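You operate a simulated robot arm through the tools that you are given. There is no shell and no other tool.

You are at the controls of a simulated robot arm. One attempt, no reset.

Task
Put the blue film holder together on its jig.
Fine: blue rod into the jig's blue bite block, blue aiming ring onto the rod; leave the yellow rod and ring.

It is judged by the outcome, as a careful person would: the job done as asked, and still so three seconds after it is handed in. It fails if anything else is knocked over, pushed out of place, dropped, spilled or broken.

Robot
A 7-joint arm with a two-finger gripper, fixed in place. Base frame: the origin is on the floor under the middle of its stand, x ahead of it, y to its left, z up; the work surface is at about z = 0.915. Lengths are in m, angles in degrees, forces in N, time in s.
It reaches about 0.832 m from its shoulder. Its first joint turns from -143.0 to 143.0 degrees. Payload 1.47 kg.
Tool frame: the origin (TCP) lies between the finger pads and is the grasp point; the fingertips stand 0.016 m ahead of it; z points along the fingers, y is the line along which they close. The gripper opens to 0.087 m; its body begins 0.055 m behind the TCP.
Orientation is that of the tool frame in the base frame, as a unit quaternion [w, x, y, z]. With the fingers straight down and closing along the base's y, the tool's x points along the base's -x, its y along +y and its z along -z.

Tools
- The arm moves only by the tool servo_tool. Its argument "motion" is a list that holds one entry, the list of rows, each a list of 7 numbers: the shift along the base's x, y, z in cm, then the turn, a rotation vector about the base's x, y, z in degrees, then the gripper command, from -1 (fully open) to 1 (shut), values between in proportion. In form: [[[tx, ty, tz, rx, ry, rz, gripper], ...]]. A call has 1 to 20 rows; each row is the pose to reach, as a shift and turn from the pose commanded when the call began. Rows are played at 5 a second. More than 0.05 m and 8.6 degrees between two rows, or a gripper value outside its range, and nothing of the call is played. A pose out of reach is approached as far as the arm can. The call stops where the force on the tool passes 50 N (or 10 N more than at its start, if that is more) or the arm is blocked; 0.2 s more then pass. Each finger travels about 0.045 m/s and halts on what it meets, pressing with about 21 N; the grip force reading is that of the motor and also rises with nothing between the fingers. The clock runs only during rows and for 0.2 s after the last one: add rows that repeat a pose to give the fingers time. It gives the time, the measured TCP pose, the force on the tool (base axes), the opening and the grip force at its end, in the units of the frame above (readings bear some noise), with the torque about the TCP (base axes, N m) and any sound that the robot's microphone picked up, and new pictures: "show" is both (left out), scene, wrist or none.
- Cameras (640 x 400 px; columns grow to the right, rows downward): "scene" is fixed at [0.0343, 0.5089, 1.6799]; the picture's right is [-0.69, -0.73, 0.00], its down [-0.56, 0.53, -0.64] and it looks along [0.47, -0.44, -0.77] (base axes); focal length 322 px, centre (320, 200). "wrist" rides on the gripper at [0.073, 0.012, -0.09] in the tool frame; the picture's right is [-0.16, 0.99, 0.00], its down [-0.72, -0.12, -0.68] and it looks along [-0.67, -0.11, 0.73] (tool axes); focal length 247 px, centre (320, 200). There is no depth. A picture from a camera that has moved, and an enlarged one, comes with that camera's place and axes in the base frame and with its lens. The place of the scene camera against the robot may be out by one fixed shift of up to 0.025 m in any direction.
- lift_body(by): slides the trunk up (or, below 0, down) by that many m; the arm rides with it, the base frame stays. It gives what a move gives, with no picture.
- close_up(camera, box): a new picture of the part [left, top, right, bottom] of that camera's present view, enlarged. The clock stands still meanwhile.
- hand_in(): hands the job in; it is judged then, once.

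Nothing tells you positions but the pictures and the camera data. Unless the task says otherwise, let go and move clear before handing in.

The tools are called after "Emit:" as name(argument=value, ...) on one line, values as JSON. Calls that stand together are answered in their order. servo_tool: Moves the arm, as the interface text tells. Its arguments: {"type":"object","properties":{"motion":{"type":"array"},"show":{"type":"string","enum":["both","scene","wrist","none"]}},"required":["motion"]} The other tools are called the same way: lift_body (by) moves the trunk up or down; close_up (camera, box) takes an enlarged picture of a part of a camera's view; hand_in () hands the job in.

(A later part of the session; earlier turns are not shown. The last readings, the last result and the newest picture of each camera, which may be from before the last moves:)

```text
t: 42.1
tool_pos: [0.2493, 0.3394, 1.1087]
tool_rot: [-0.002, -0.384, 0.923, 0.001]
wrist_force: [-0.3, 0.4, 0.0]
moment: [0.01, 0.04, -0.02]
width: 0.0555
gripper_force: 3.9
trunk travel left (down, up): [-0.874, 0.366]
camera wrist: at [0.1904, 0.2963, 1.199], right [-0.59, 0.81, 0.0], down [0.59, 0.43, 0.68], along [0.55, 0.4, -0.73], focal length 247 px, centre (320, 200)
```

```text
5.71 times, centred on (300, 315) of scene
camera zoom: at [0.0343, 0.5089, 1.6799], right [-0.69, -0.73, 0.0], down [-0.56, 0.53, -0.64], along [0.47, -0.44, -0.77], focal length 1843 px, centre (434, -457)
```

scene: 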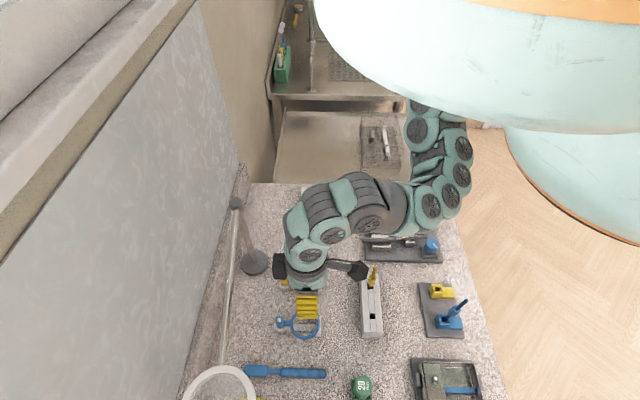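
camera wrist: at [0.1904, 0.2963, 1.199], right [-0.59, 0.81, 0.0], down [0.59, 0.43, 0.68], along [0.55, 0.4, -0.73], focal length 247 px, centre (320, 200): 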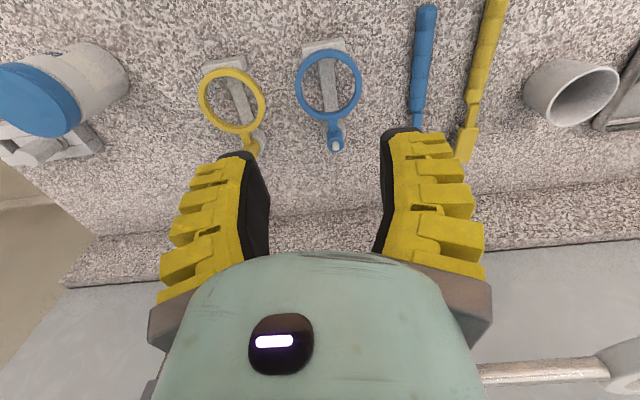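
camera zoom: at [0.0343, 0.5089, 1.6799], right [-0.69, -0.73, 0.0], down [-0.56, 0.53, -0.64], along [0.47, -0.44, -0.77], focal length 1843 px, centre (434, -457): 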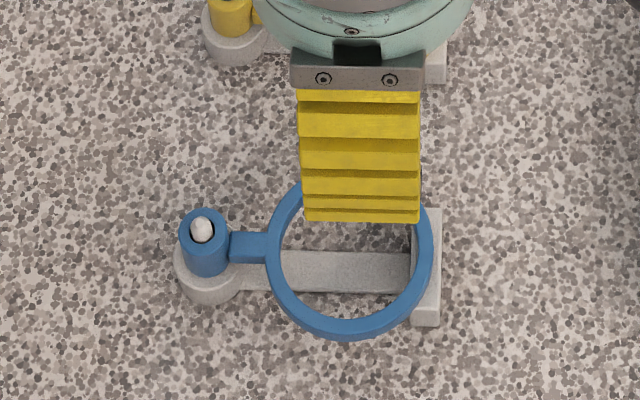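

I'll zoom in on the blue hub to measure its centre and height.

Emit:
close_up(camera="wrist", box=[290, 100, 380, 170])

Emit:
close_up(camera="scene", box=[265, 305, 305, 340])

```text
5.71 times, centred on (335, 135) of wrist
camera zoom: at [0.1904, 0.2963, 1.199], right [-0.59, 0.81, 0.0], down [0.59, 0.43, 0.68], along [0.55, 0.4, -0.73], focal length 1411 px, centre (234, 571)
```

zoom: 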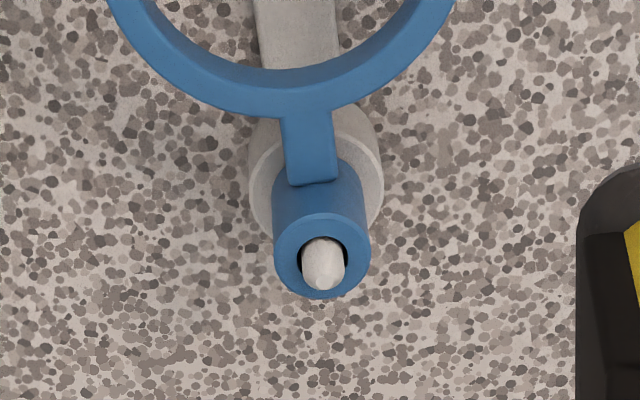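

```text
11.43 times, centred on (285, 322) of scene
camera zoom: at [0.0343, 0.5089, 1.6799], right [-0.69, -0.73, 0.0], down [-0.56, 0.53, -0.64], along [0.47, -0.44, -0.77], focal length 3685 px, centre (720, -1200)
```

zoom: 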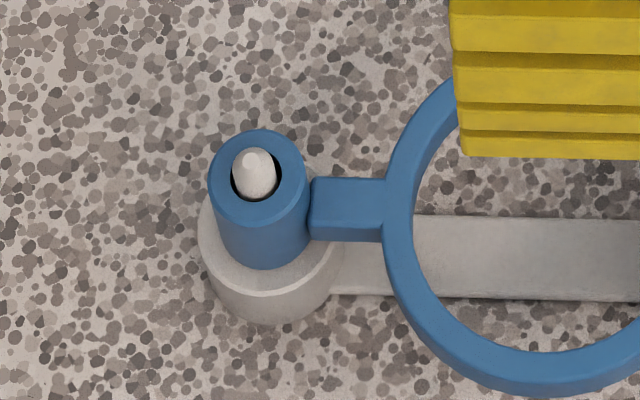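

Combining the wrist and scene views puts the hub centre at about (0.2985, 0.395), with its top at z ≈ 0.95, a 19 mm diameter and a height of about 2.3 cm. I'll tilt 10° away from the pole and lower on the near side before going over the hub.

Emit:
servo_tool(motion=[[[0.2, 0.2, -1.5, 1.4, -1.4, 0, -0.15], [0.4, 0.4, -3, 2.8, -2.8, 0, -0.15], [0.6, 0.6, -4.5, 4.2, -4.2, 0, -0.15], [0.8, 0.9, -6, 5.6, -5.6, 0, -0.15], [1.1, 1.3, -7.5, 7.07, -7.07, 0, -0.15], [1.1, 1.3, -8.5, 7.07, -7.07, 0, -0.15], [1.1, 1.3, -8.5, 7.07, -7.07, 0, -0.15]]])

Emit:
close_up(camera="wrist", box=[240, 60, 400, 220])

Emit:
close_up(camera="scene", box=[220, 230, 340, 350])

```text
t: 43.7
tool_pos: [0.261, 0.3529, 1.024]
tool_rot: [0.08, -0.383, 0.92, 0.034]
wrist_force: [0.0, 0.0, 1.0]
moment: [-0.01, -0.03, -0.01]
width: 0.0555
gripper_force: 3.8
trunk travel left (down, up): [-0.874, 0.366]
camera wrist: at [0.1911, 0.2993, 1.1001], right [-0.59, 0.81, 0.03], down [0.5, 0.34, 0.8], along [0.63, 0.48, -0.61], focal length 247 px, centre (320, 200)
```

scene: 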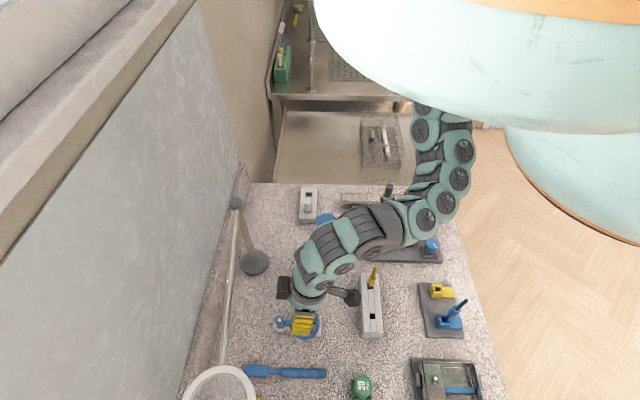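
wrist: 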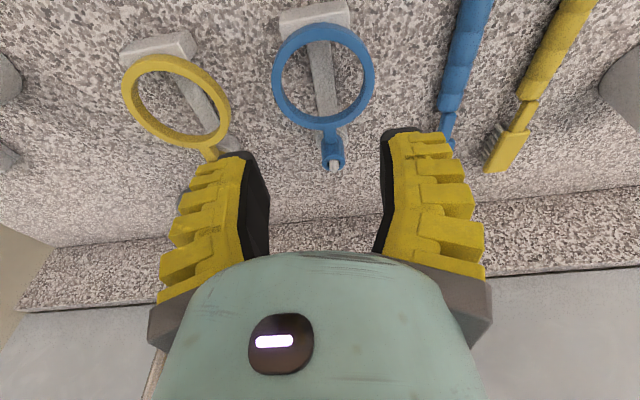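

```text
2.50 times, centred on (320, 140) of wrist
camera zoom: at [0.1911, 0.2993, 1.1001], right [-0.59, 0.81, 0.03], down [0.5, 0.34, 0.8], along [0.63, 0.48, -0.61], focal length 617 px, centre (320, 350)
```

zoom: 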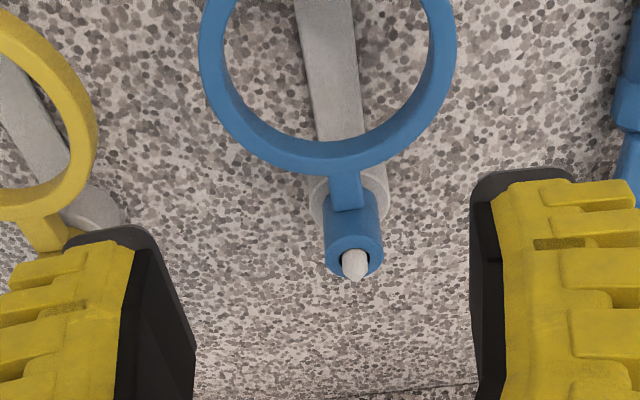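

```text
3.33 times, centred on (280, 290) of scene
camera zoom: at [0.0343, 0.5089, 1.6799], right [-0.69, -0.73, 0.0], down [-0.56, 0.53, -0.64], along [0.47, -0.44, -0.77], focal length 1075 px, centre (453, -100)
```

zoom: 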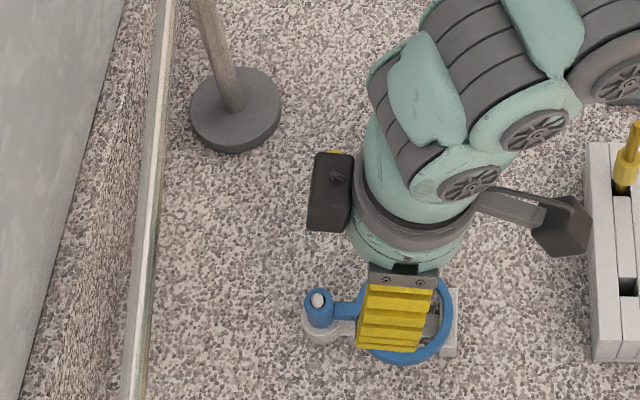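

The gripper carries a second box on its far side that could catch the pole when lifting. I'll stay low: down to z = 0.99, then slide horizontally over the hub so everything passes beneath the pole.

Emit:
servo_tool(motion=[[[0, 0, -1.5, 0, 0, 0, -0.15], [0, 0, -3.2, 0, 0, 0, -0.15], [1.0, 1.15, -3.2, 0, 0, 0, -0.15], [2.0, 2.3, -3.2, 0, 0, 0, -0.15], [2.6, 3.0, -3.2, 0, 0, 0, -0.15], [2.6, 3.0, -3.2, 0, 0, 0, -0.15]]])

Emit:
close_up(camera="wrist", box=[240, 60, 400, 220])

Emit:
close_up(camera="scene", box=[200, 230, 340, 350])

```text
t: 45.1
tool_pos: [0.2872, 0.3819, 0.9918]
tool_rot: [0.081, -0.383, 0.92, 0.034]
wrist_force: [-0.6, 0.0, 0.7]
moment: [0.01, -0.02, 0.0]
width: 0.0556
gripper_force: 3.6
trunk travel left (down, up): [-0.874, 0.366]
camera wrist: at [0.2177, 0.3291, 1.0675], right [-0.59, 0.81, 0.03], down [0.5, 0.34, 0.8], along [0.63, 0.48, -0.61], focal length 247 px, centre (320, 200)
```

scene: 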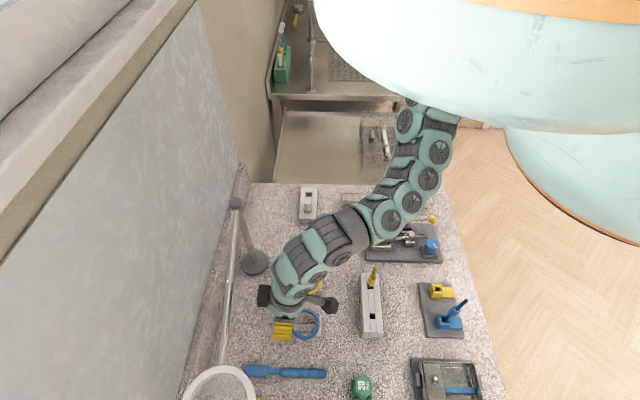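
wrist: 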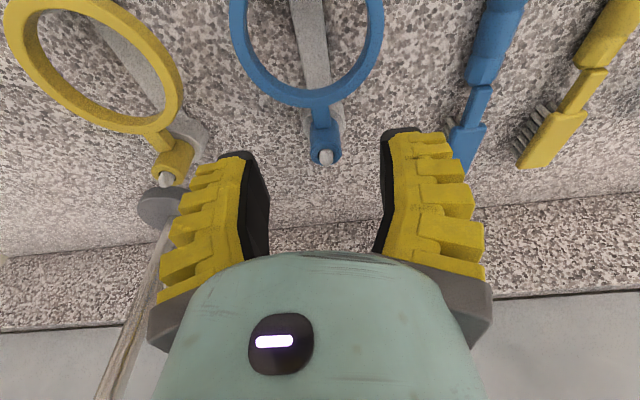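

```text
2.50 times, centred on (320, 140) of wrist
camera zoom: at [0.2177, 0.3291, 1.0675], right [-0.59, 0.81, 0.03], down [0.5, 0.34, 0.8], along [0.63, 0.48, -0.61], focal length 617 px, centre (320, 350)
```

zoom: 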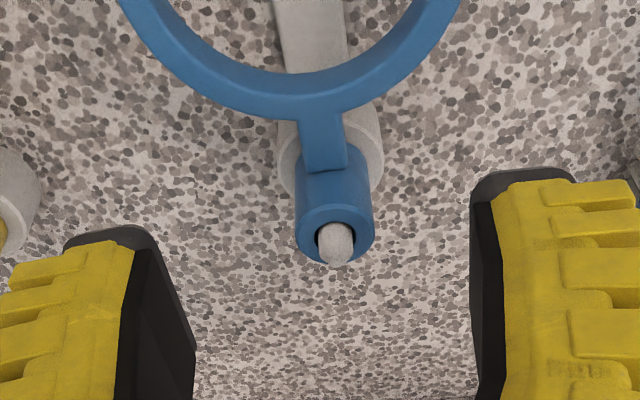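

```text
3.33 times, centred on (270, 290) of scene
camera zoom: at [0.0343, 0.5089, 1.6799], right [-0.69, -0.73, 0.0], down [-0.56, 0.53, -0.64], along [0.47, -0.44, -0.77], focal length 1075 px, centre (487, -100)
```

zoom: 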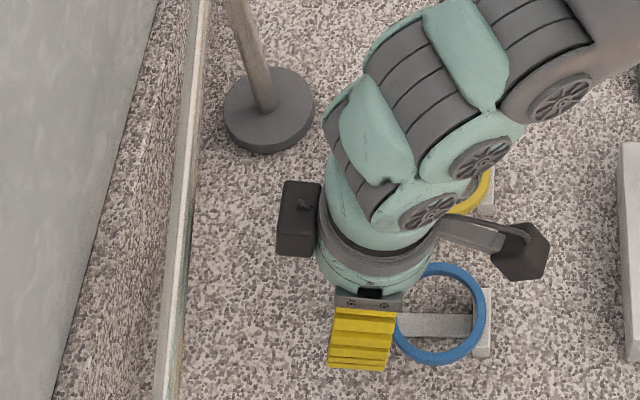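

The hub centre refines to (0.2985, 0.396), and the box sits well below and short of the pole. I'll finish the horizontal move and lower around the hub.

Emit:
servo_tool(motion=[[[0.6, 0.7, 0, 0, 0, 0, -0.15], [1.14, 1.33, 0, 0, 0, 0, -0.15], [1.14, 1.33, -1, 0, 0, 0, -0.15], [1.14, 1.33, -2, 0, 0, 0, -0.15], [1.14, 1.33, -3, 0, 0, 0, -0.15], [1.14, 1.33, -3, 0, 0, 0, -0.15]]])

Emit:
close_up(camera="wrist", box=[240, 80, 400, 240])

Emit:
close_up(camera="scene", box=[200, 230, 340, 350])

```text
t: 46.5
tool_pos: [0.2989, 0.3968, 0.9616]
tool_rot: [0.08, -0.383, 0.92, 0.033]
wrist_force: [-0.7, 0.2, 0.4]
moment: [0.01, 0.02, 0.02]
width: 0.0554
gripper_force: 4.0
trunk travel left (down, up): [-0.874, 0.366]
camera wrist: at [0.2291, 0.3424, 1.0376], right [-0.59, 0.81, 0.03], down [0.5, 0.34, 0.79], along [0.63, 0.48, -0.61], focal length 247 px, centre (320, 200)
```

scene: 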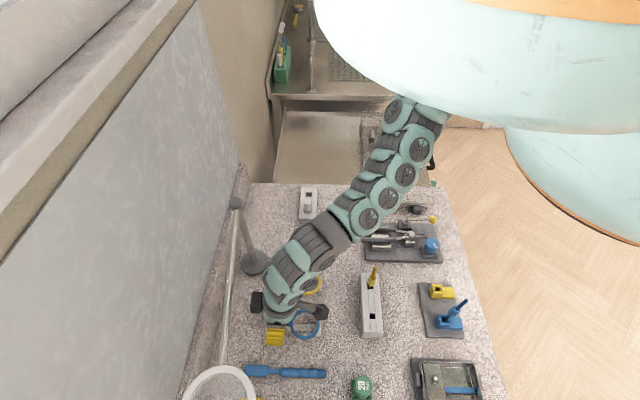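
wrist: 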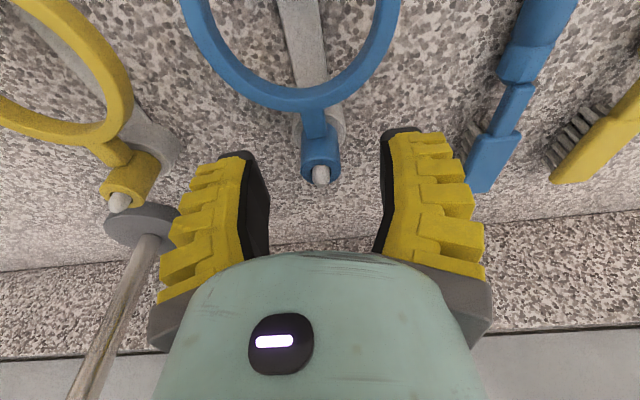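

```text
2.50 times, centred on (320, 160) of wrist
camera zoom: at [0.2291, 0.3424, 1.0376], right [-0.59, 0.81, 0.03], down [0.5, 0.34, 0.79], along [0.63, 0.48, -0.61], focal length 617 px, centre (320, 300)
```

zoom: 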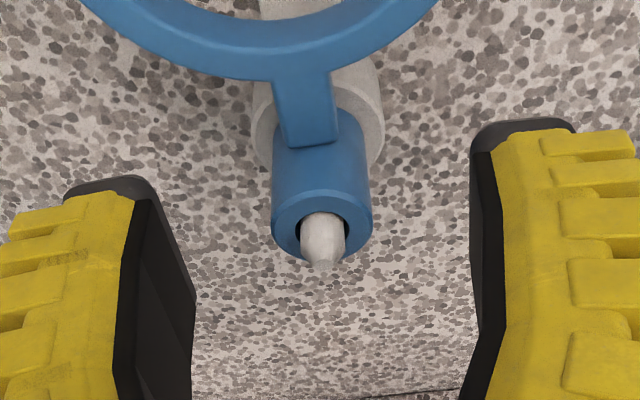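

```text
3.33 times, centred on (270, 290) of scene
camera zoom: at [0.0343, 0.5089, 1.6799], right [-0.69, -0.73, 0.0], down [-0.56, 0.53, -0.64], along [0.47, -0.44, -0.77], focal length 1075 px, centre (487, -100)
```

zoom: 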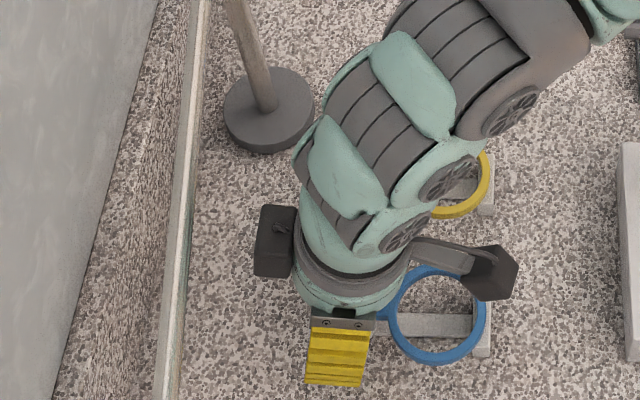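

The hub is centred between the fingers and its top is about 1 cm ahead of the TCP. I'll lower the last bit and close.

Emit:
servo_tool(motion=[[[0, 0, -0.4, 0, 0, 0, -0.15], [-0.02, 0.03, -0.8, 0, 0, 0, -0.15], [-0.02, 0.03, -0.8, 0, 0, 0, 0.1], [-0.02, 0.03, -0.8, 0, 0, 0, 0.4], [-0.02, 0.03, -0.8, 0, 0, 0, 0.7], [-0.02, 0.03, -0.8, 0, 0, 0, 1], [-0.02, 0.03, -0.8, 0, 0, 0, 1], [-0.02, 0.03, -0.8, 0, 0, 0, 1]]])

Emit:
close_up(camera="wrist", box=[240, 80, 400, 240])

Emit:
close_up(camera="scene", box=[200, 230, 340, 350])

```text
t: 48.3
tool_pos: [0.2989, 0.3967, 0.9535]
tool_rot: [0.08, -0.383, 0.92, 0.033]
wrist_force: [-0.7, -1.0, 6.3]
moment: [-0.26, 0.23, 0.02]
width: 0.0152
gripper_force: 21.2
trunk travel left (down, up): [-0.874, 0.366]
camera wrist: at [0.2288, 0.3428, 1.0296], right [-0.59, 0.81, 0.03], down [0.5, 0.34, 0.79], along [0.63, 0.48, -0.61], focal length 247 px, centre (320, 200)
```

scene: 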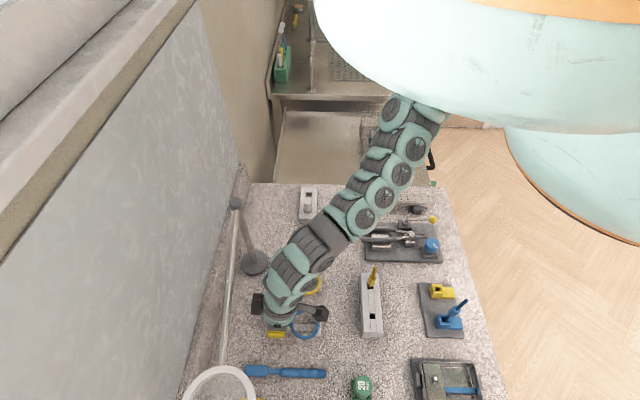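
wrist: 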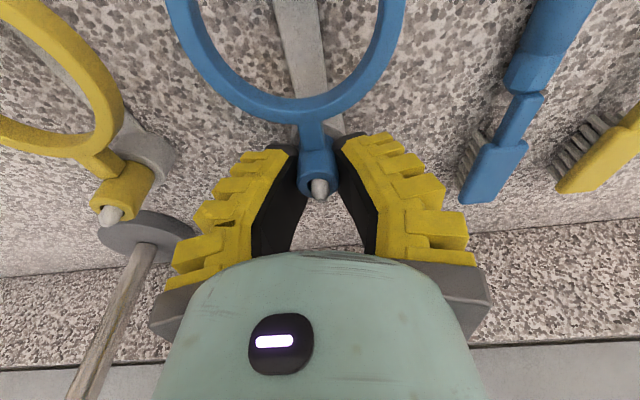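

```text
2.50 times, centred on (320, 160) of wrist
camera zoom: at [0.2288, 0.3428, 1.0296], right [-0.59, 0.81, 0.03], down [0.5, 0.34, 0.79], along [0.63, 0.48, -0.61], focal length 617 px, centre (320, 300)
```

zoom: 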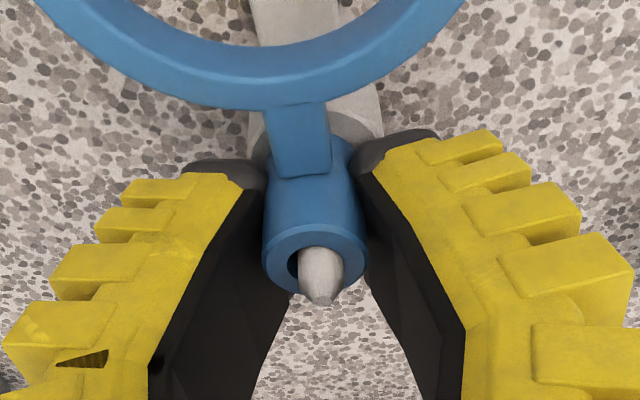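

```text
3.33 times, centred on (270, 290) of scene
camera zoom: at [0.0343, 0.5089, 1.6799], right [-0.69, -0.73, 0.0], down [-0.56, 0.53, -0.64], along [0.47, -0.44, -0.77], focal length 1075 px, centre (487, -100)
```

zoom: 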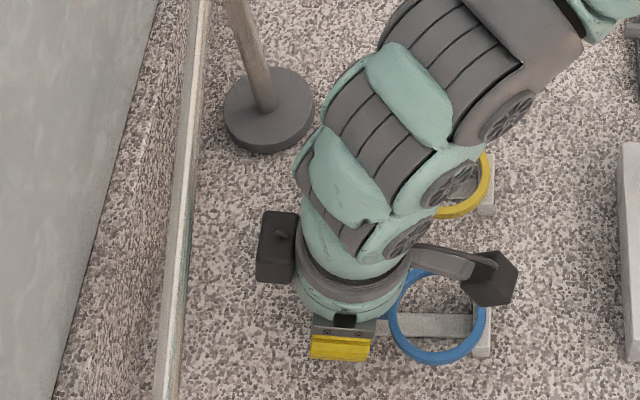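

The hub is gripped. I'll lift slowly straight up off its peg while keeping below the pole.

Emit:
servo_tool(motion=[[[0, 0, 0.4, 0, 0, 0, 1], [0, 0, 0.9, 0, 0, 0, 1], [0, 0, 1.5, 0, 0, 0, 1], [0, 0, 2.2, 0, 0, 0, 1], [0, 0, 2.9, 0, 0, 0, 1], [0, 0, 3.6, 0, 0, 0, 1], [0, 0, 4.4, 0, 0, 0, 1], [0, 0, 4.4, 0, 0, 0, 1]]])

Emit:
close_up(camera="wrist", box=[240, 60, 400, 240])

Emit:
close_up(camera="scene", box=[200, 230, 340, 350])

```text
t: 50.1
tool_pos: [0.2981, 0.3955, 0.9967]
tool_rot: [0.079, -0.383, 0.92, 0.033]
wrist_force: [0.3, 0.8, -0.1]
moment: [-0.04, 0.02, 0.02]
width: 0.0002
gripper_force: 20.9
trunk travel left (down, up): [-0.874, 0.366]
camera wrist: at [0.2284, 0.3423, 1.0738], right [-0.59, 0.81, 0.03], down [0.5, 0.34, 0.79], along [0.63, 0.48, -0.61], focal length 247 px, centre (320, 200)
```

scene: 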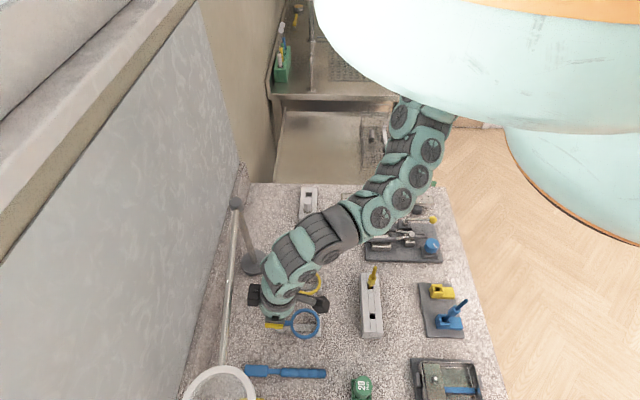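
wrist: 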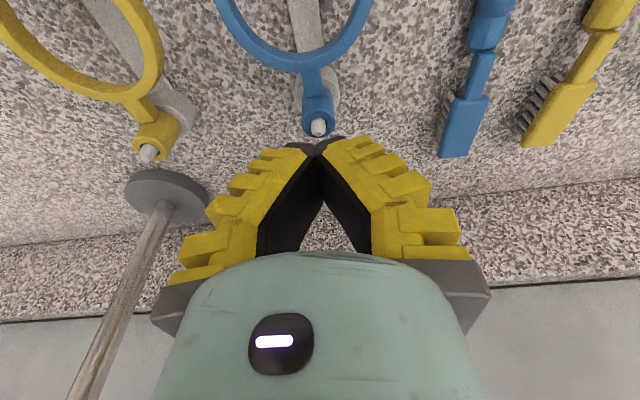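

```text
2.22 times, centred on (320, 150) of wrist
camera zoom: at [0.2284, 0.3423, 1.0738], right [-0.59, 0.81, 0.03], down [0.5, 0.34, 0.79], along [0.63, 0.48, -0.61], focal length 549 px, centre (320, 311)
```

zoom: 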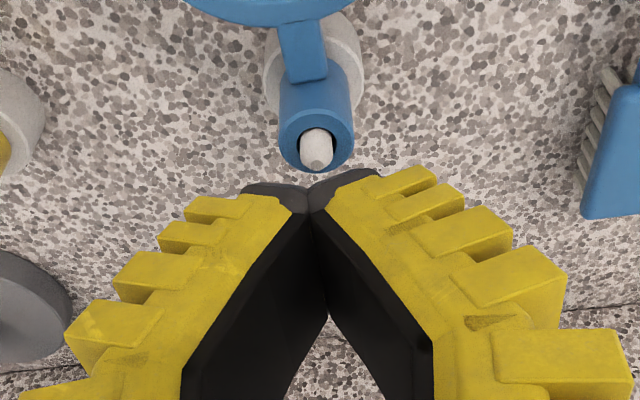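

```text
3.33 times, centred on (270, 290) of scene
camera zoom: at [0.0343, 0.5089, 1.6799], right [-0.69, -0.73, 0.0], down [-0.56, 0.53, -0.64], along [0.47, -0.44, -0.77], focal length 1075 px, centre (487, -100)
```

zoom: 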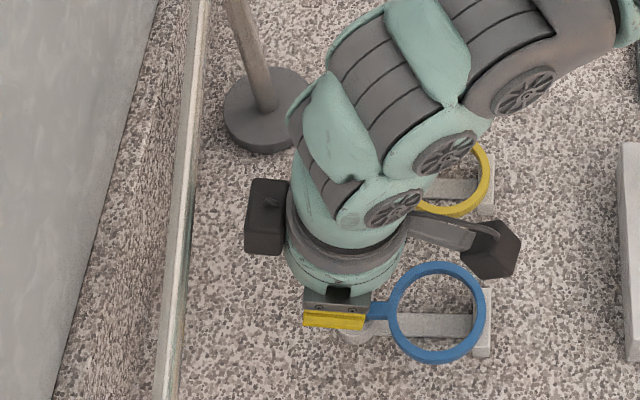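

The hub slipped out of the grip, and the ring is still sitting undisturbed on its peg. I'll reopen, re-centre and take a deeper grip, since there's room down to about z = 0.927 for the fingertips.

Emit:
servo_tool(motion=[[[0, 0, 0, 0, 0, 0, 0.6], [0, 0, 0, 0, 0, 0, 0.2], [0, 0, 0, 0, 0, 0, -0.15], [0, 0, 0, 0, 0, 0, -0.15], [0, 0, -2, 0, 0, 0, -0.15], [0, 0, -3.6, 0, 0, 0, -0.15], [0, 0, -3.6, 0, 0, 0, -0.15]]])

Emit:
close_up(camera="wrist", box=[280, 120, 360, 220])

Emit:
close_up(camera="scene", box=[250, 300, 330, 350])

```text
t: 51.7
tool_pos: [0.2983, 0.3958, 0.9612]
tool_rot: [0.079, -0.383, 0.92, 0.034]
wrist_force: [0.7, -0.1, 0.2]
moment: [0.0, 0.01, -0.01]
width: 0.0553
gripper_force: 3.6
trunk travel left (down, up): [-0.874, 0.366]
camera wrist: at [0.2283, 0.3429, 1.0375], right [-0.59, 0.81, 0.03], down [0.5, 0.34, 0.79], along [0.63, 0.48, -0.61], focal length 247 px, centre (320, 200)
```

scene: 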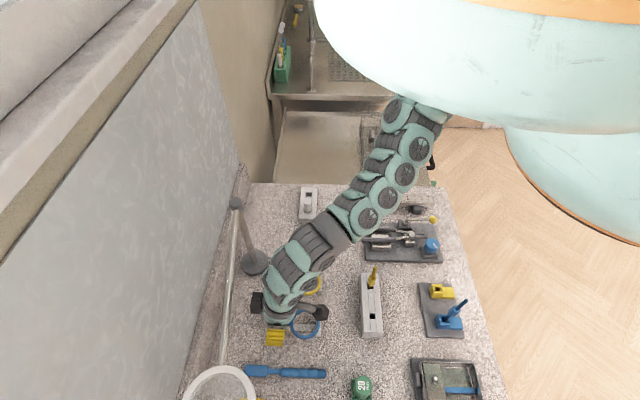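
wrist: 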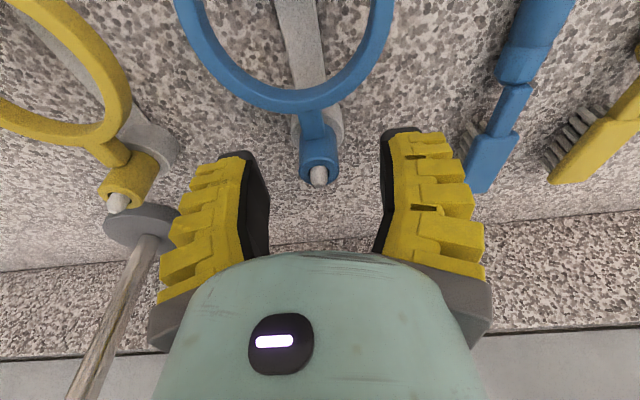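

```text
4.00 times, centred on (320, 170) of wrist
camera zoom: at [0.2283, 0.3429, 1.0375], right [-0.59, 0.81, 0.03], down [0.5, 0.34, 0.79], along [0.63, 0.48, -0.61], focal length 988 px, centre (320, 320)
```

zoom: 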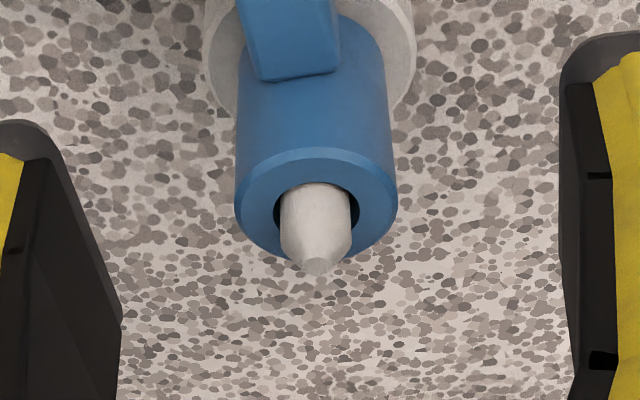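

```text
8.00 times, centred on (290, 325) of scene
camera zoom: at [0.0343, 0.5089, 1.6799], right [-0.69, -0.73, 0.0], down [-0.56, 0.53, -0.64], along [0.47, -0.44, -0.77], focal length 2580 px, centre (560, -800)
```

zoom: 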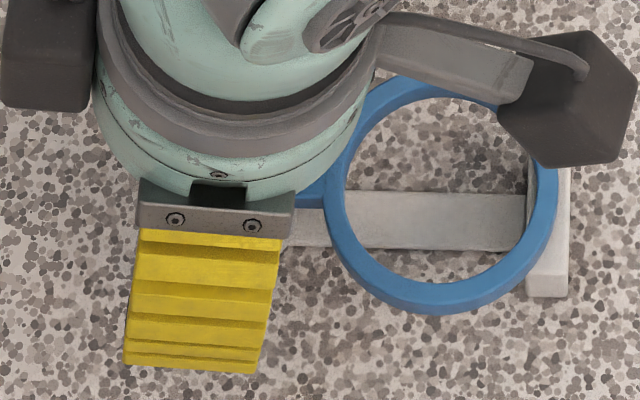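

The hub is centred and its base top is at z ≈ 0.922. I'll go down to TCP z ≈ 0.9455 for a fuller grip and close.

Emit:
servo_tool(motion=[[[0.02, -0.02, -0.6, 0, 0, 0, -0.15], [0.02, -0.02, -1.2, 0, 0, 0, -0.15], [0.02, -0.02, -1.55, 0, 0, 0, -0.15], [0.02, -0.02, -1.55, 0, 0, 0, 0.1], [0.02, -0.02, -1.55, 0, 0, 0, 0.4], [0.02, -0.02, -1.55, 0, 0, 0, 0.7], [0.02, -0.02, -1.55, 0, 0, 0, 1], [0.02, -0.02, -1.55, 0, 0, 0, 1], [0.02, -0.02, -1.55, 0, 0, 0, 1]]], show="wrist")

Emit:
close_up(camera="wrist", box=[260, 110, 380, 260])

```text
t: 53.7
tool_pos: [0.298, 0.3957, 0.9462]
tool_rot: [0.08, -0.382, 0.92, 0.034]
wrist_force: [-9.4, -14.3, 35.6]
moment: [-0.44, 0.37, -0.09]
width: 0.0114
gripper_force: 30.2
trunk travel left (down, up): [-0.874, 0.366]
camera wrist: at [0.2279, 0.343, 1.0237], right [-0.59, 0.81, 0.03], down [0.5, 0.34, 0.79], along [0.63, 0.48, -0.61], focal length 247 px, centre (320, 200)
```

wrist: 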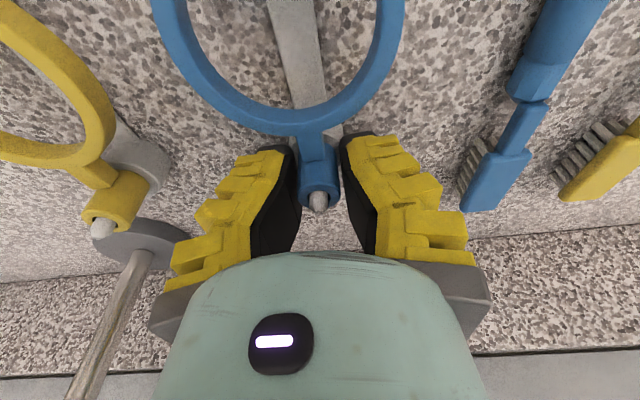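

```text
2.67 times, centred on (320, 185) of wrist
camera zoom: at [0.2279, 0.343, 1.0237], right [-0.59, 0.81, 0.03], down [0.5, 0.34, 0.79], along [0.63, 0.48, -0.61], focal length 659 px, centre (320, 240)
```

zoom: 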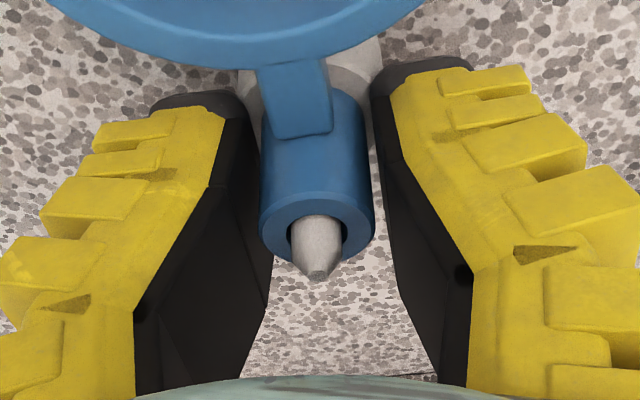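

The fingertips are pressing on the base (35 N), so that was too deep. I'll open and back up right away.

Emit:
servo_tool(motion=[[[0, 0, 0, 0, 0, 0, 0.6], [0, 0, 0.2, 0, 0, 0, 0.2], [0, 0, 0.6, 0, 0, 0, -0.15], [0, 0, 1.2, 0, 0, 0, -0.15], [0, 0, 1.6, 0, 0, 0, -0.15], [0, 0, 1.6, 0, 0, 0, -0.15]]])

Emit:
close_up(camera="wrist", box=[260, 60, 380, 210])

Emit:
close_up(camera="scene", box=[250, 280, 340, 350])

```text
t: 55.1
tool_pos: [0.2984, 0.396, 0.9621]
tool_rot: [0.079, -0.383, 0.92, 0.034]
wrist_force: [0.4, -0.1, -0.3]
moment: [-0.01, -0.04, -0.01]
width: 0.0552
gripper_force: 4.2
trunk travel left (down, up): [-0.874, 0.366]
camera wrist: at [0.2287, 0.3422, 1.0381], right [-0.59, 0.81, 0.03], down [0.5, 0.34, 0.79], along [0.63, 0.48, -0.61], focal length 247 px, centre (320, 200)
```

scene: 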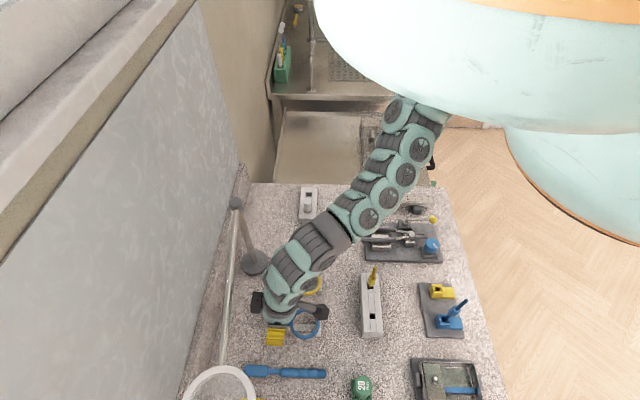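
wrist: 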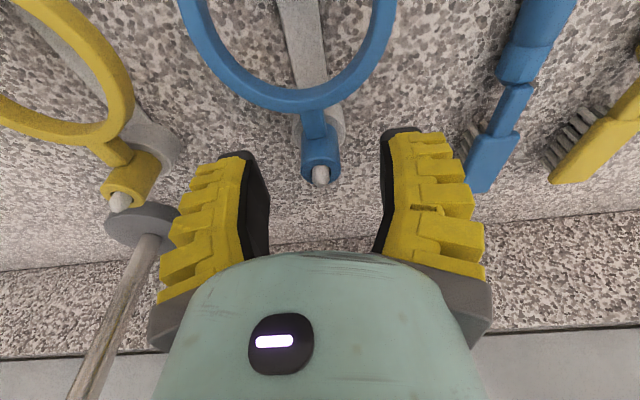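

```text
2.67 times, centred on (320, 135) of wrist
camera zoom: at [0.2287, 0.3422, 1.0381], right [-0.59, 0.81, 0.03], down [0.5, 0.34, 0.79], along [0.63, 0.48, -0.61], focal length 659 px, centre (320, 373)
```

zoom: 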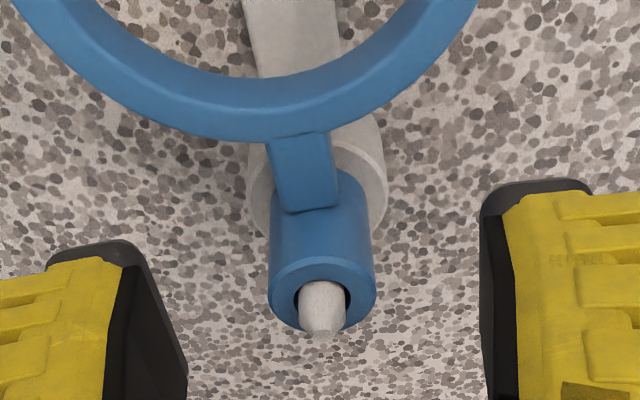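

```text
5.71 times, centred on (295, 315) of scene
camera zoom: at [0.0343, 0.5089, 1.6799], right [-0.69, -0.73, 0.0], down [-0.56, 0.53, -0.64], along [0.47, -0.44, -0.77], focal length 1843 px, centre (463, -457)
```

zoom: 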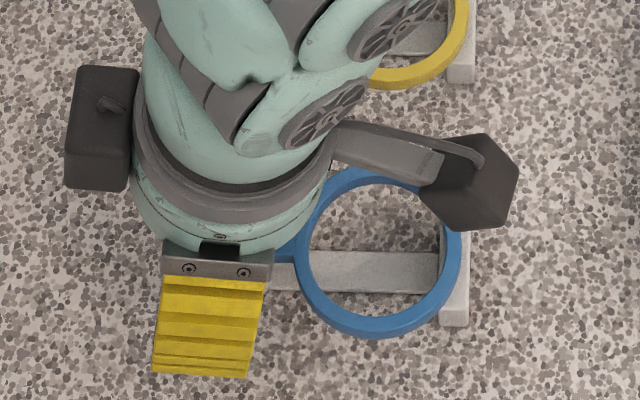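

The ring stand is unmoved. I'll reduce the tilt to 5° so the fingertip corners don't dip, and grip at an intermediate depth (TCP ≈ 0.948).

Emit:
servo_tool(motion=[[[0, 0, 0, -1.8, 1.8, 0, -0.15], [0, 0, 0, -3.54, 3.54, 0, -0.15], [0, 0, -0.6, -3.54, 3.54, 0, -0.15], [0, 0, -1.1, -3.54, 3.54, 0, -0.15], [0, 0, -1.4, -3.54, 3.54, 0, -0.15], [0, 0, -1.4, -3.54, 3.54, 0, -0.15]]])

Emit:
close_up(camera="wrist", box=[260, 80, 380, 230])

Emit:
close_up(camera="scene", box=[200, 260, 340, 350])

```text
t: 56.5
tool_pos: [0.299, 0.3951, 0.9478]
tool_rot: [0.039, -0.384, 0.922, 0.016]
wrist_force: [0.4, 0.0, -0.7]
moment: [-0.01, 0.02, -0.03]
width: 0.0554
gripper_force: 4.1
trunk travel left (down, up): [-0.874, 0.366]
camera wrist: at [0.2333, 0.347, 1.0312], right [-0.59, 0.81, 0.01], down [0.55, 0.39, 0.74], along [0.59, 0.44, -0.67], focal length 247 px, centre (320, 200)
```

scene: 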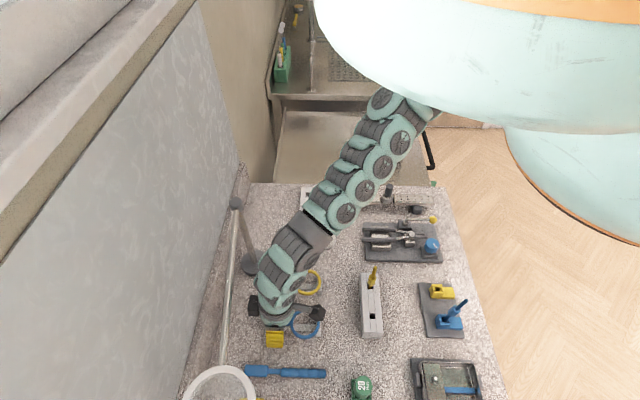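
wrist: 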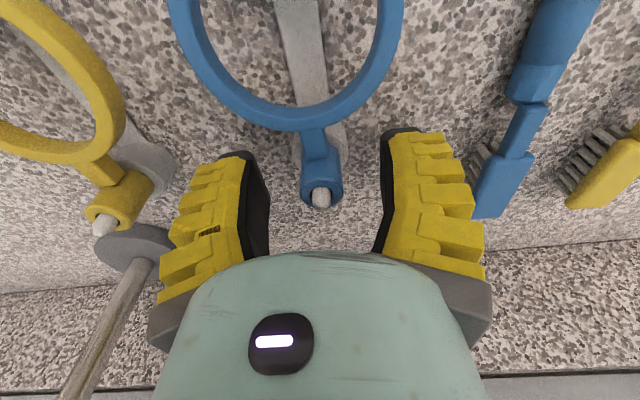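

```text
2.67 times, centred on (320, 155) of wrist
camera zoom: at [0.2333, 0.347, 1.0312], right [-0.59, 0.81, 0.01], down [0.55, 0.39, 0.74], along [0.59, 0.44, -0.67], focal length 659 px, centre (320, 320)
```

zoom: 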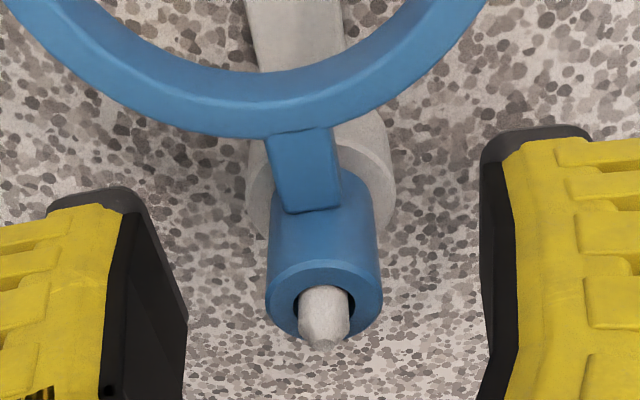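

```text
4.44 times, centred on (270, 305) of scene
camera zoom: at [0.0343, 0.5089, 1.6799], right [-0.69, -0.73, 0.0], down [-0.56, 0.53, -0.64], along [0.47, -0.44, -0.77], focal length 1433 px, centre (542, -267)
```

zoom: 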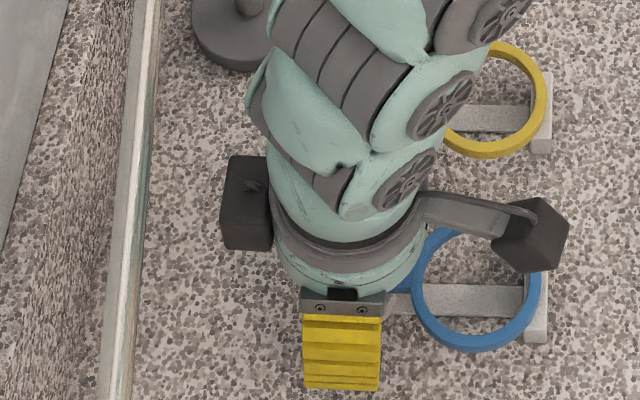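

The hub now sits deeper in the pads, its top 6 mm past the TCP. I'll correct the 0.8 mm sideways offset and close.

Emit:
servo_tool(motion=[[[-0.04, 0.06, 0, 0, 0, 0, -0.15], [-0.04, 0.06, 0, 0, 0, 0, 0.1], [-0.04, 0.06, 0, 0, 0, 0, 0.3], [-0.04, 0.06, 0, 0, 0, 0, 0.5], [-0.04, 0.06, 0, 0, 0, 0, 0.7], [-0.04, 0.06, 0, 0, 0, 0, 1], [-0.04, 0.06, 0, 0, 0, 0, 1]]], show="wrist")

Emit:
close_up(camera="wrist", box=[260, 100, 380, 250])

Emit:
close_up(camera="scene", box=[250, 300, 330, 350])

```text
t: 58.1
tool_pos: [0.2976, 0.3965, 0.9486]
tool_rot: [0.039, -0.385, 0.922, 0.017]
wrist_force: [-3.8, -5.6, 18.6]
moment: [-0.24, 0.19, 0.04]
width: 0.0106
gripper_force: 21.0
trunk travel left (down, up): [-0.874, 0.366]
camera wrist: at [0.2329, 0.3481, 1.0324], right [-0.59, 0.81, 0.02], down [0.55, 0.39, 0.74], along [0.59, 0.45, -0.67], focal length 247 px, centre (320, 200)
```

wrist: 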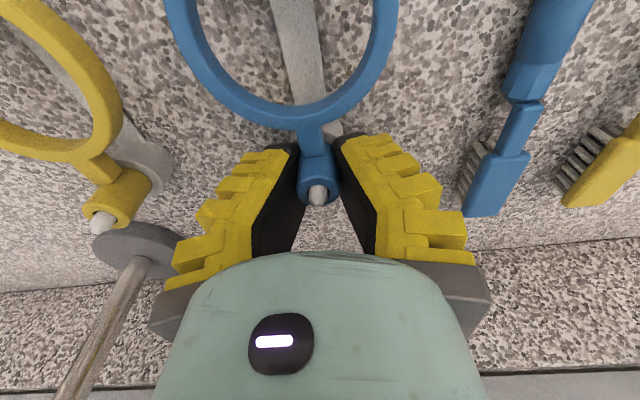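

```text
2.67 times, centred on (320, 175) of wrist
camera zoom: at [0.2329, 0.3481, 1.0324], right [-0.59, 0.81, 0.02], down [0.55, 0.39, 0.74], along [0.59, 0.45, -0.67], focal length 659 px, centre (320, 267)
```

zoom: 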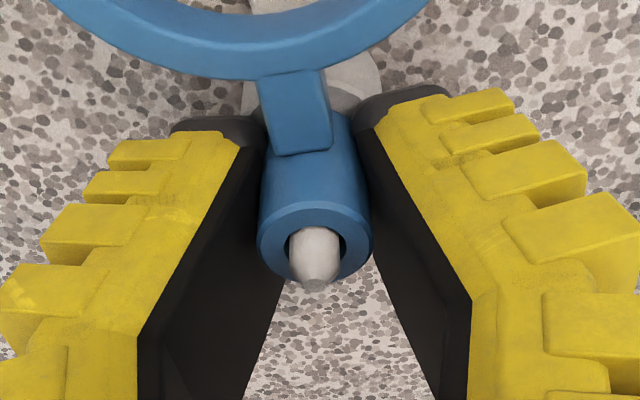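

```text
8.00 times, centred on (290, 325) of scene
camera zoom: at [0.0343, 0.5089, 1.6799], right [-0.69, -0.73, 0.0], down [-0.56, 0.53, -0.64], along [0.47, -0.44, -0.77], focal length 2580 px, centre (560, -800)
```

zoom: 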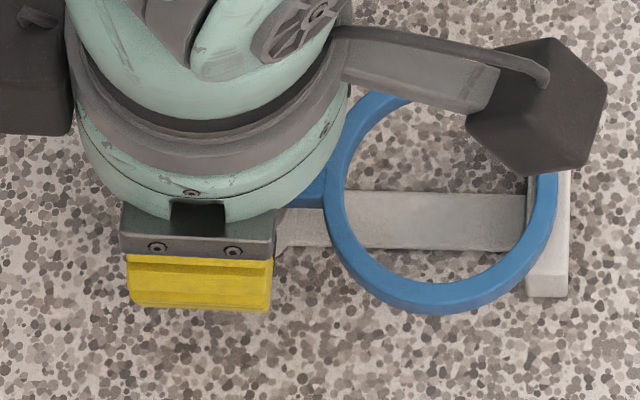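

The V-shaped fingertips are clamping the stand's base at this depth, which explains both the force and the earlier slip. I'll open, raise so the tips meet the middle of the hub (TCP ≈ 0.959), and close there.

Emit:
servo_tool(motion=[[[0, 0, 0, 0, 0, 0, 0.6], [0, 0, 0.1, 0, 0, 0, 0.2], [0, 0, 0.5, 0, 0, 0, -0.15], [0, 0, 1.1, 0, 0, 0, -0.15], [0, 0, 1.1, 0, 0, 0, -0.15], [0, 0, 1.1, 0, 0, 0, 0.1], [0, 0, 1.1, 0, 0, 0, 0.3], [0, 0, 1.1, 0, 0, 0, 0.5], [0, 0, 1.1, 0, 0, 0, 0.7], [0, 0, 1.1, 0, 0, 0, 1], [0, 0, 1.1, 0, 0, 0, 1]]], show="wrist")

Emit:
close_up(camera="wrist", box=[260, 80, 380, 230])

Emit:
close_up(camera="scene", box=[250, 300, 330, 350])

```text
t: 60.5
tool_pos: [0.2978, 0.397, 0.9581]
tool_rot: [0.039, -0.383, 0.923, 0.018]
wrist_force: [-1.0, -1.3, 2.9]
moment: [-0.12, 0.13, -0.01]
width: 0.0144
gripper_force: 21.3
trunk travel left (down, up): [-0.874, 0.366]
camera wrist: at [0.233, 0.3475, 1.0427], right [-0.59, 0.81, 0.01], down [0.55, 0.39, 0.74], along [0.59, 0.44, -0.67], focal length 247 px, centre (320, 200)
```

wrist: 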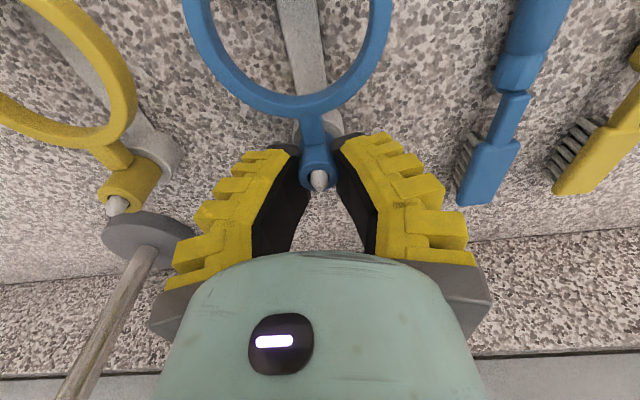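

```text
2.67 times, centred on (320, 155) of wrist
camera zoom: at [0.233, 0.3475, 1.0427], right [-0.59, 0.81, 0.01], down [0.55, 0.39, 0.74], along [0.59, 0.44, -0.67], focal length 659 px, centre (320, 320)
```

zoom: 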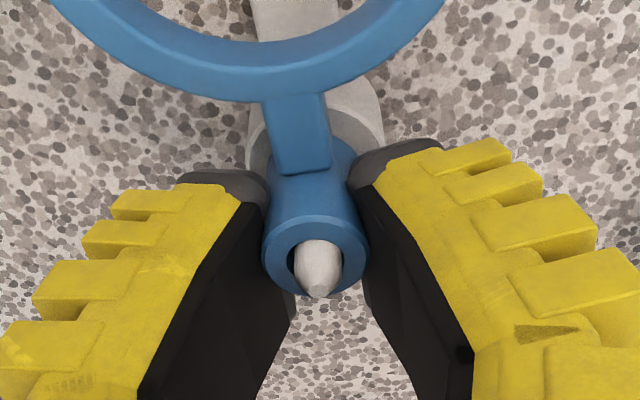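

```text
8.00 times, centred on (290, 325) of scene
camera zoom: at [0.0343, 0.5089, 1.6799], right [-0.69, -0.73, 0.0], down [-0.56, 0.53, -0.64], along [0.47, -0.44, -0.77], focal length 2580 px, centre (560, -800)
```

zoom: 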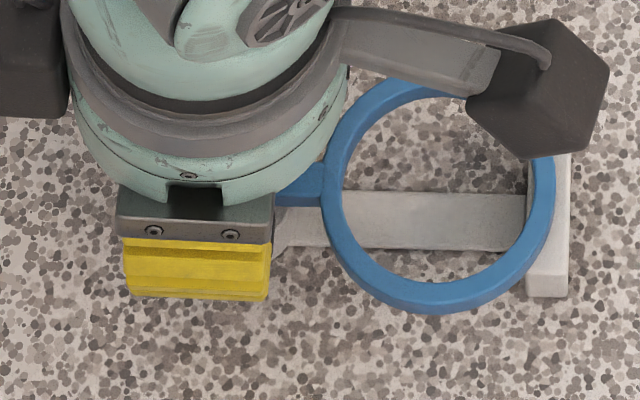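

The force is low this time, with the pads on the hub itself. I'll lift 6 mm and check that the grip holds.

Emit:
servo_tool(motion=[[[0, 0, 0.2, 0, 0, 0, 1], [0, 0, 0.4, 0, 0, 0, 1], [0, 0, 0.6, 0, 0, 0, 1]]], show="wrist")

Emit:
close_up(camera="wrist", box=[260, 80, 380, 230])

Emit:
close_up(camera="scene", box=[250, 300, 330, 350])

```text
t: 61.3
tool_pos: [0.297, 0.3954, 0.9645]
tool_rot: [0.039, -0.385, 0.922, 0.017]
wrist_force: [-3.0, -1.5, -0.8]
moment: [-0.02, 0.04, -0.04]
width: 0.0101
gripper_force: 21.0
trunk travel left (down, up): [-0.874, 0.366]
camera wrist: at [0.2322, 0.3473, 1.0486], right [-0.59, 0.81, 0.01], down [0.55, 0.39, 0.74], along [0.59, 0.44, -0.67], focal length 247 px, centre (320, 200)
```

wrist: 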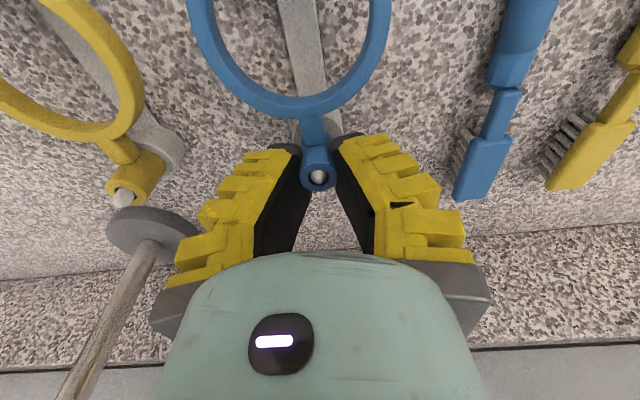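

```text
2.67 times, centred on (320, 155) of wrist
camera zoom: at [0.2322, 0.3473, 1.0486], right [-0.59, 0.81, 0.01], down [0.55, 0.39, 0.74], along [0.59, 0.44, -0.67], focal length 659 px, centre (320, 320)
```

zoom: 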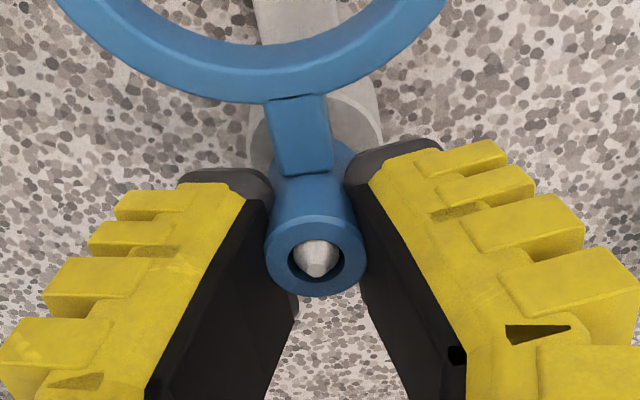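

```text
8.00 times, centred on (290, 325) of scene
camera zoom: at [0.0343, 0.5089, 1.6799], right [-0.69, -0.73, 0.0], down [-0.56, 0.53, -0.64], along [0.47, -0.44, -0.77], focal length 2580 px, centre (560, -800)
```

zoom: 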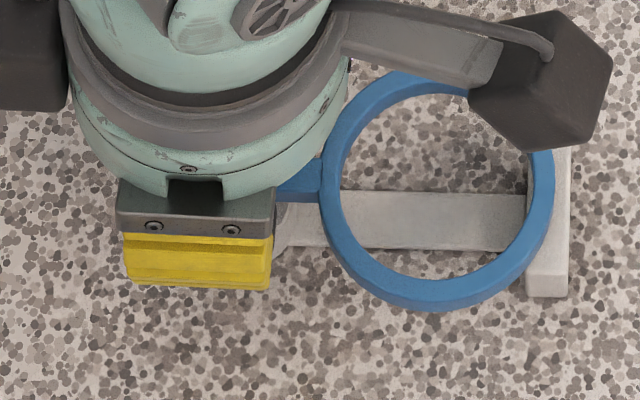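

The ring is now rising with the gripper and the peg is receding into the hub. I'll keep lifting steadily to clear the peg while staying under the pole.

Emit:
servo_tool(motion=[[[0, 0, 0.6, 0, 0, 0, 1], [0, 0, 1.2, 0, 0, 0, 1], [0, 0, 1.8, 0, 0, 0, 1], [0, 0, 2.4, 0, 0, 0, 1], [0, 0, 3.0, 0, 0, 0, 1], [0, 0, 3.6, 0, 0, 0, 1], [0, 0, 3.8, 0, 0, 0, 1]]])

Emit:
close_up(camera="wrist", box=[240, 60, 400, 230])

Emit:
close_up(camera="scene", box=[200, 260, 340, 350])

```text
t: 62.9
tool_pos: [0.2983, 0.3973, 1.0033]
tool_rot: [0.041, -0.384, 0.922, 0.017]
wrist_force: [0.1, -0.8, 0.2]
moment: [-0.01, -0.01, -0.03]
width: 0.0074
gripper_force: 20.9
trunk travel left (down, up): [-0.874, 0.366]
camera wrist: at [0.2333, 0.3483, 1.0865], right [-0.59, 0.81, 0.01], down [0.55, 0.39, 0.74], along [0.59, 0.44, -0.67], focal length 247 px, centre (320, 200)
```

scene: 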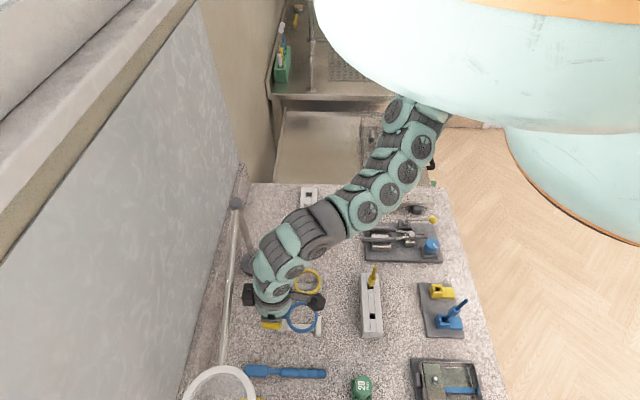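
wrist: 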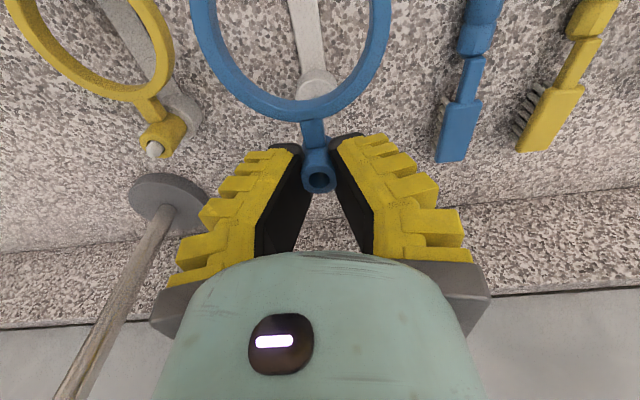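

```text
2.35 times, centred on (320, 145) of wrist
camera zoom: at [0.2333, 0.3483, 1.0865], right [-0.59, 0.81, 0.01], down [0.55, 0.39, 0.74], along [0.59, 0.44, -0.67], focal length 581 px, centre (320, 329)
```

zoom: 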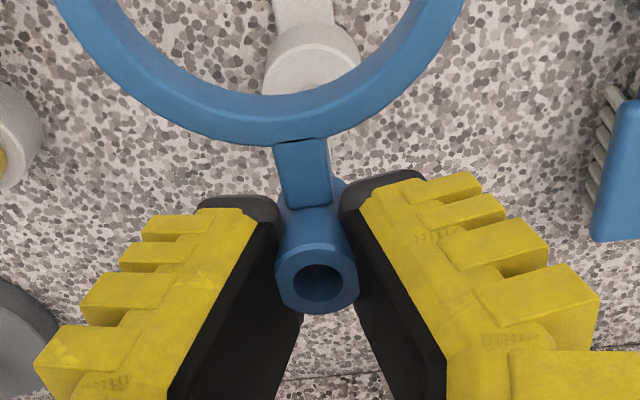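

```text
4.44 times, centred on (270, 305) of scene
camera zoom: at [0.0343, 0.5089, 1.6799], right [-0.69, -0.73, 0.0], down [-0.56, 0.53, -0.64], along [0.47, -0.44, -0.77], focal length 1433 px, centre (542, -267)
```

zoom: 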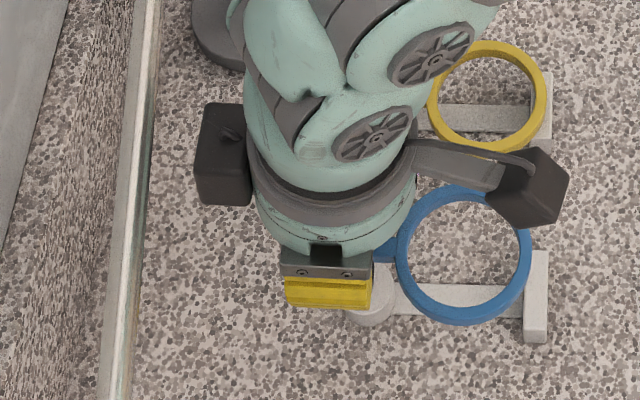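

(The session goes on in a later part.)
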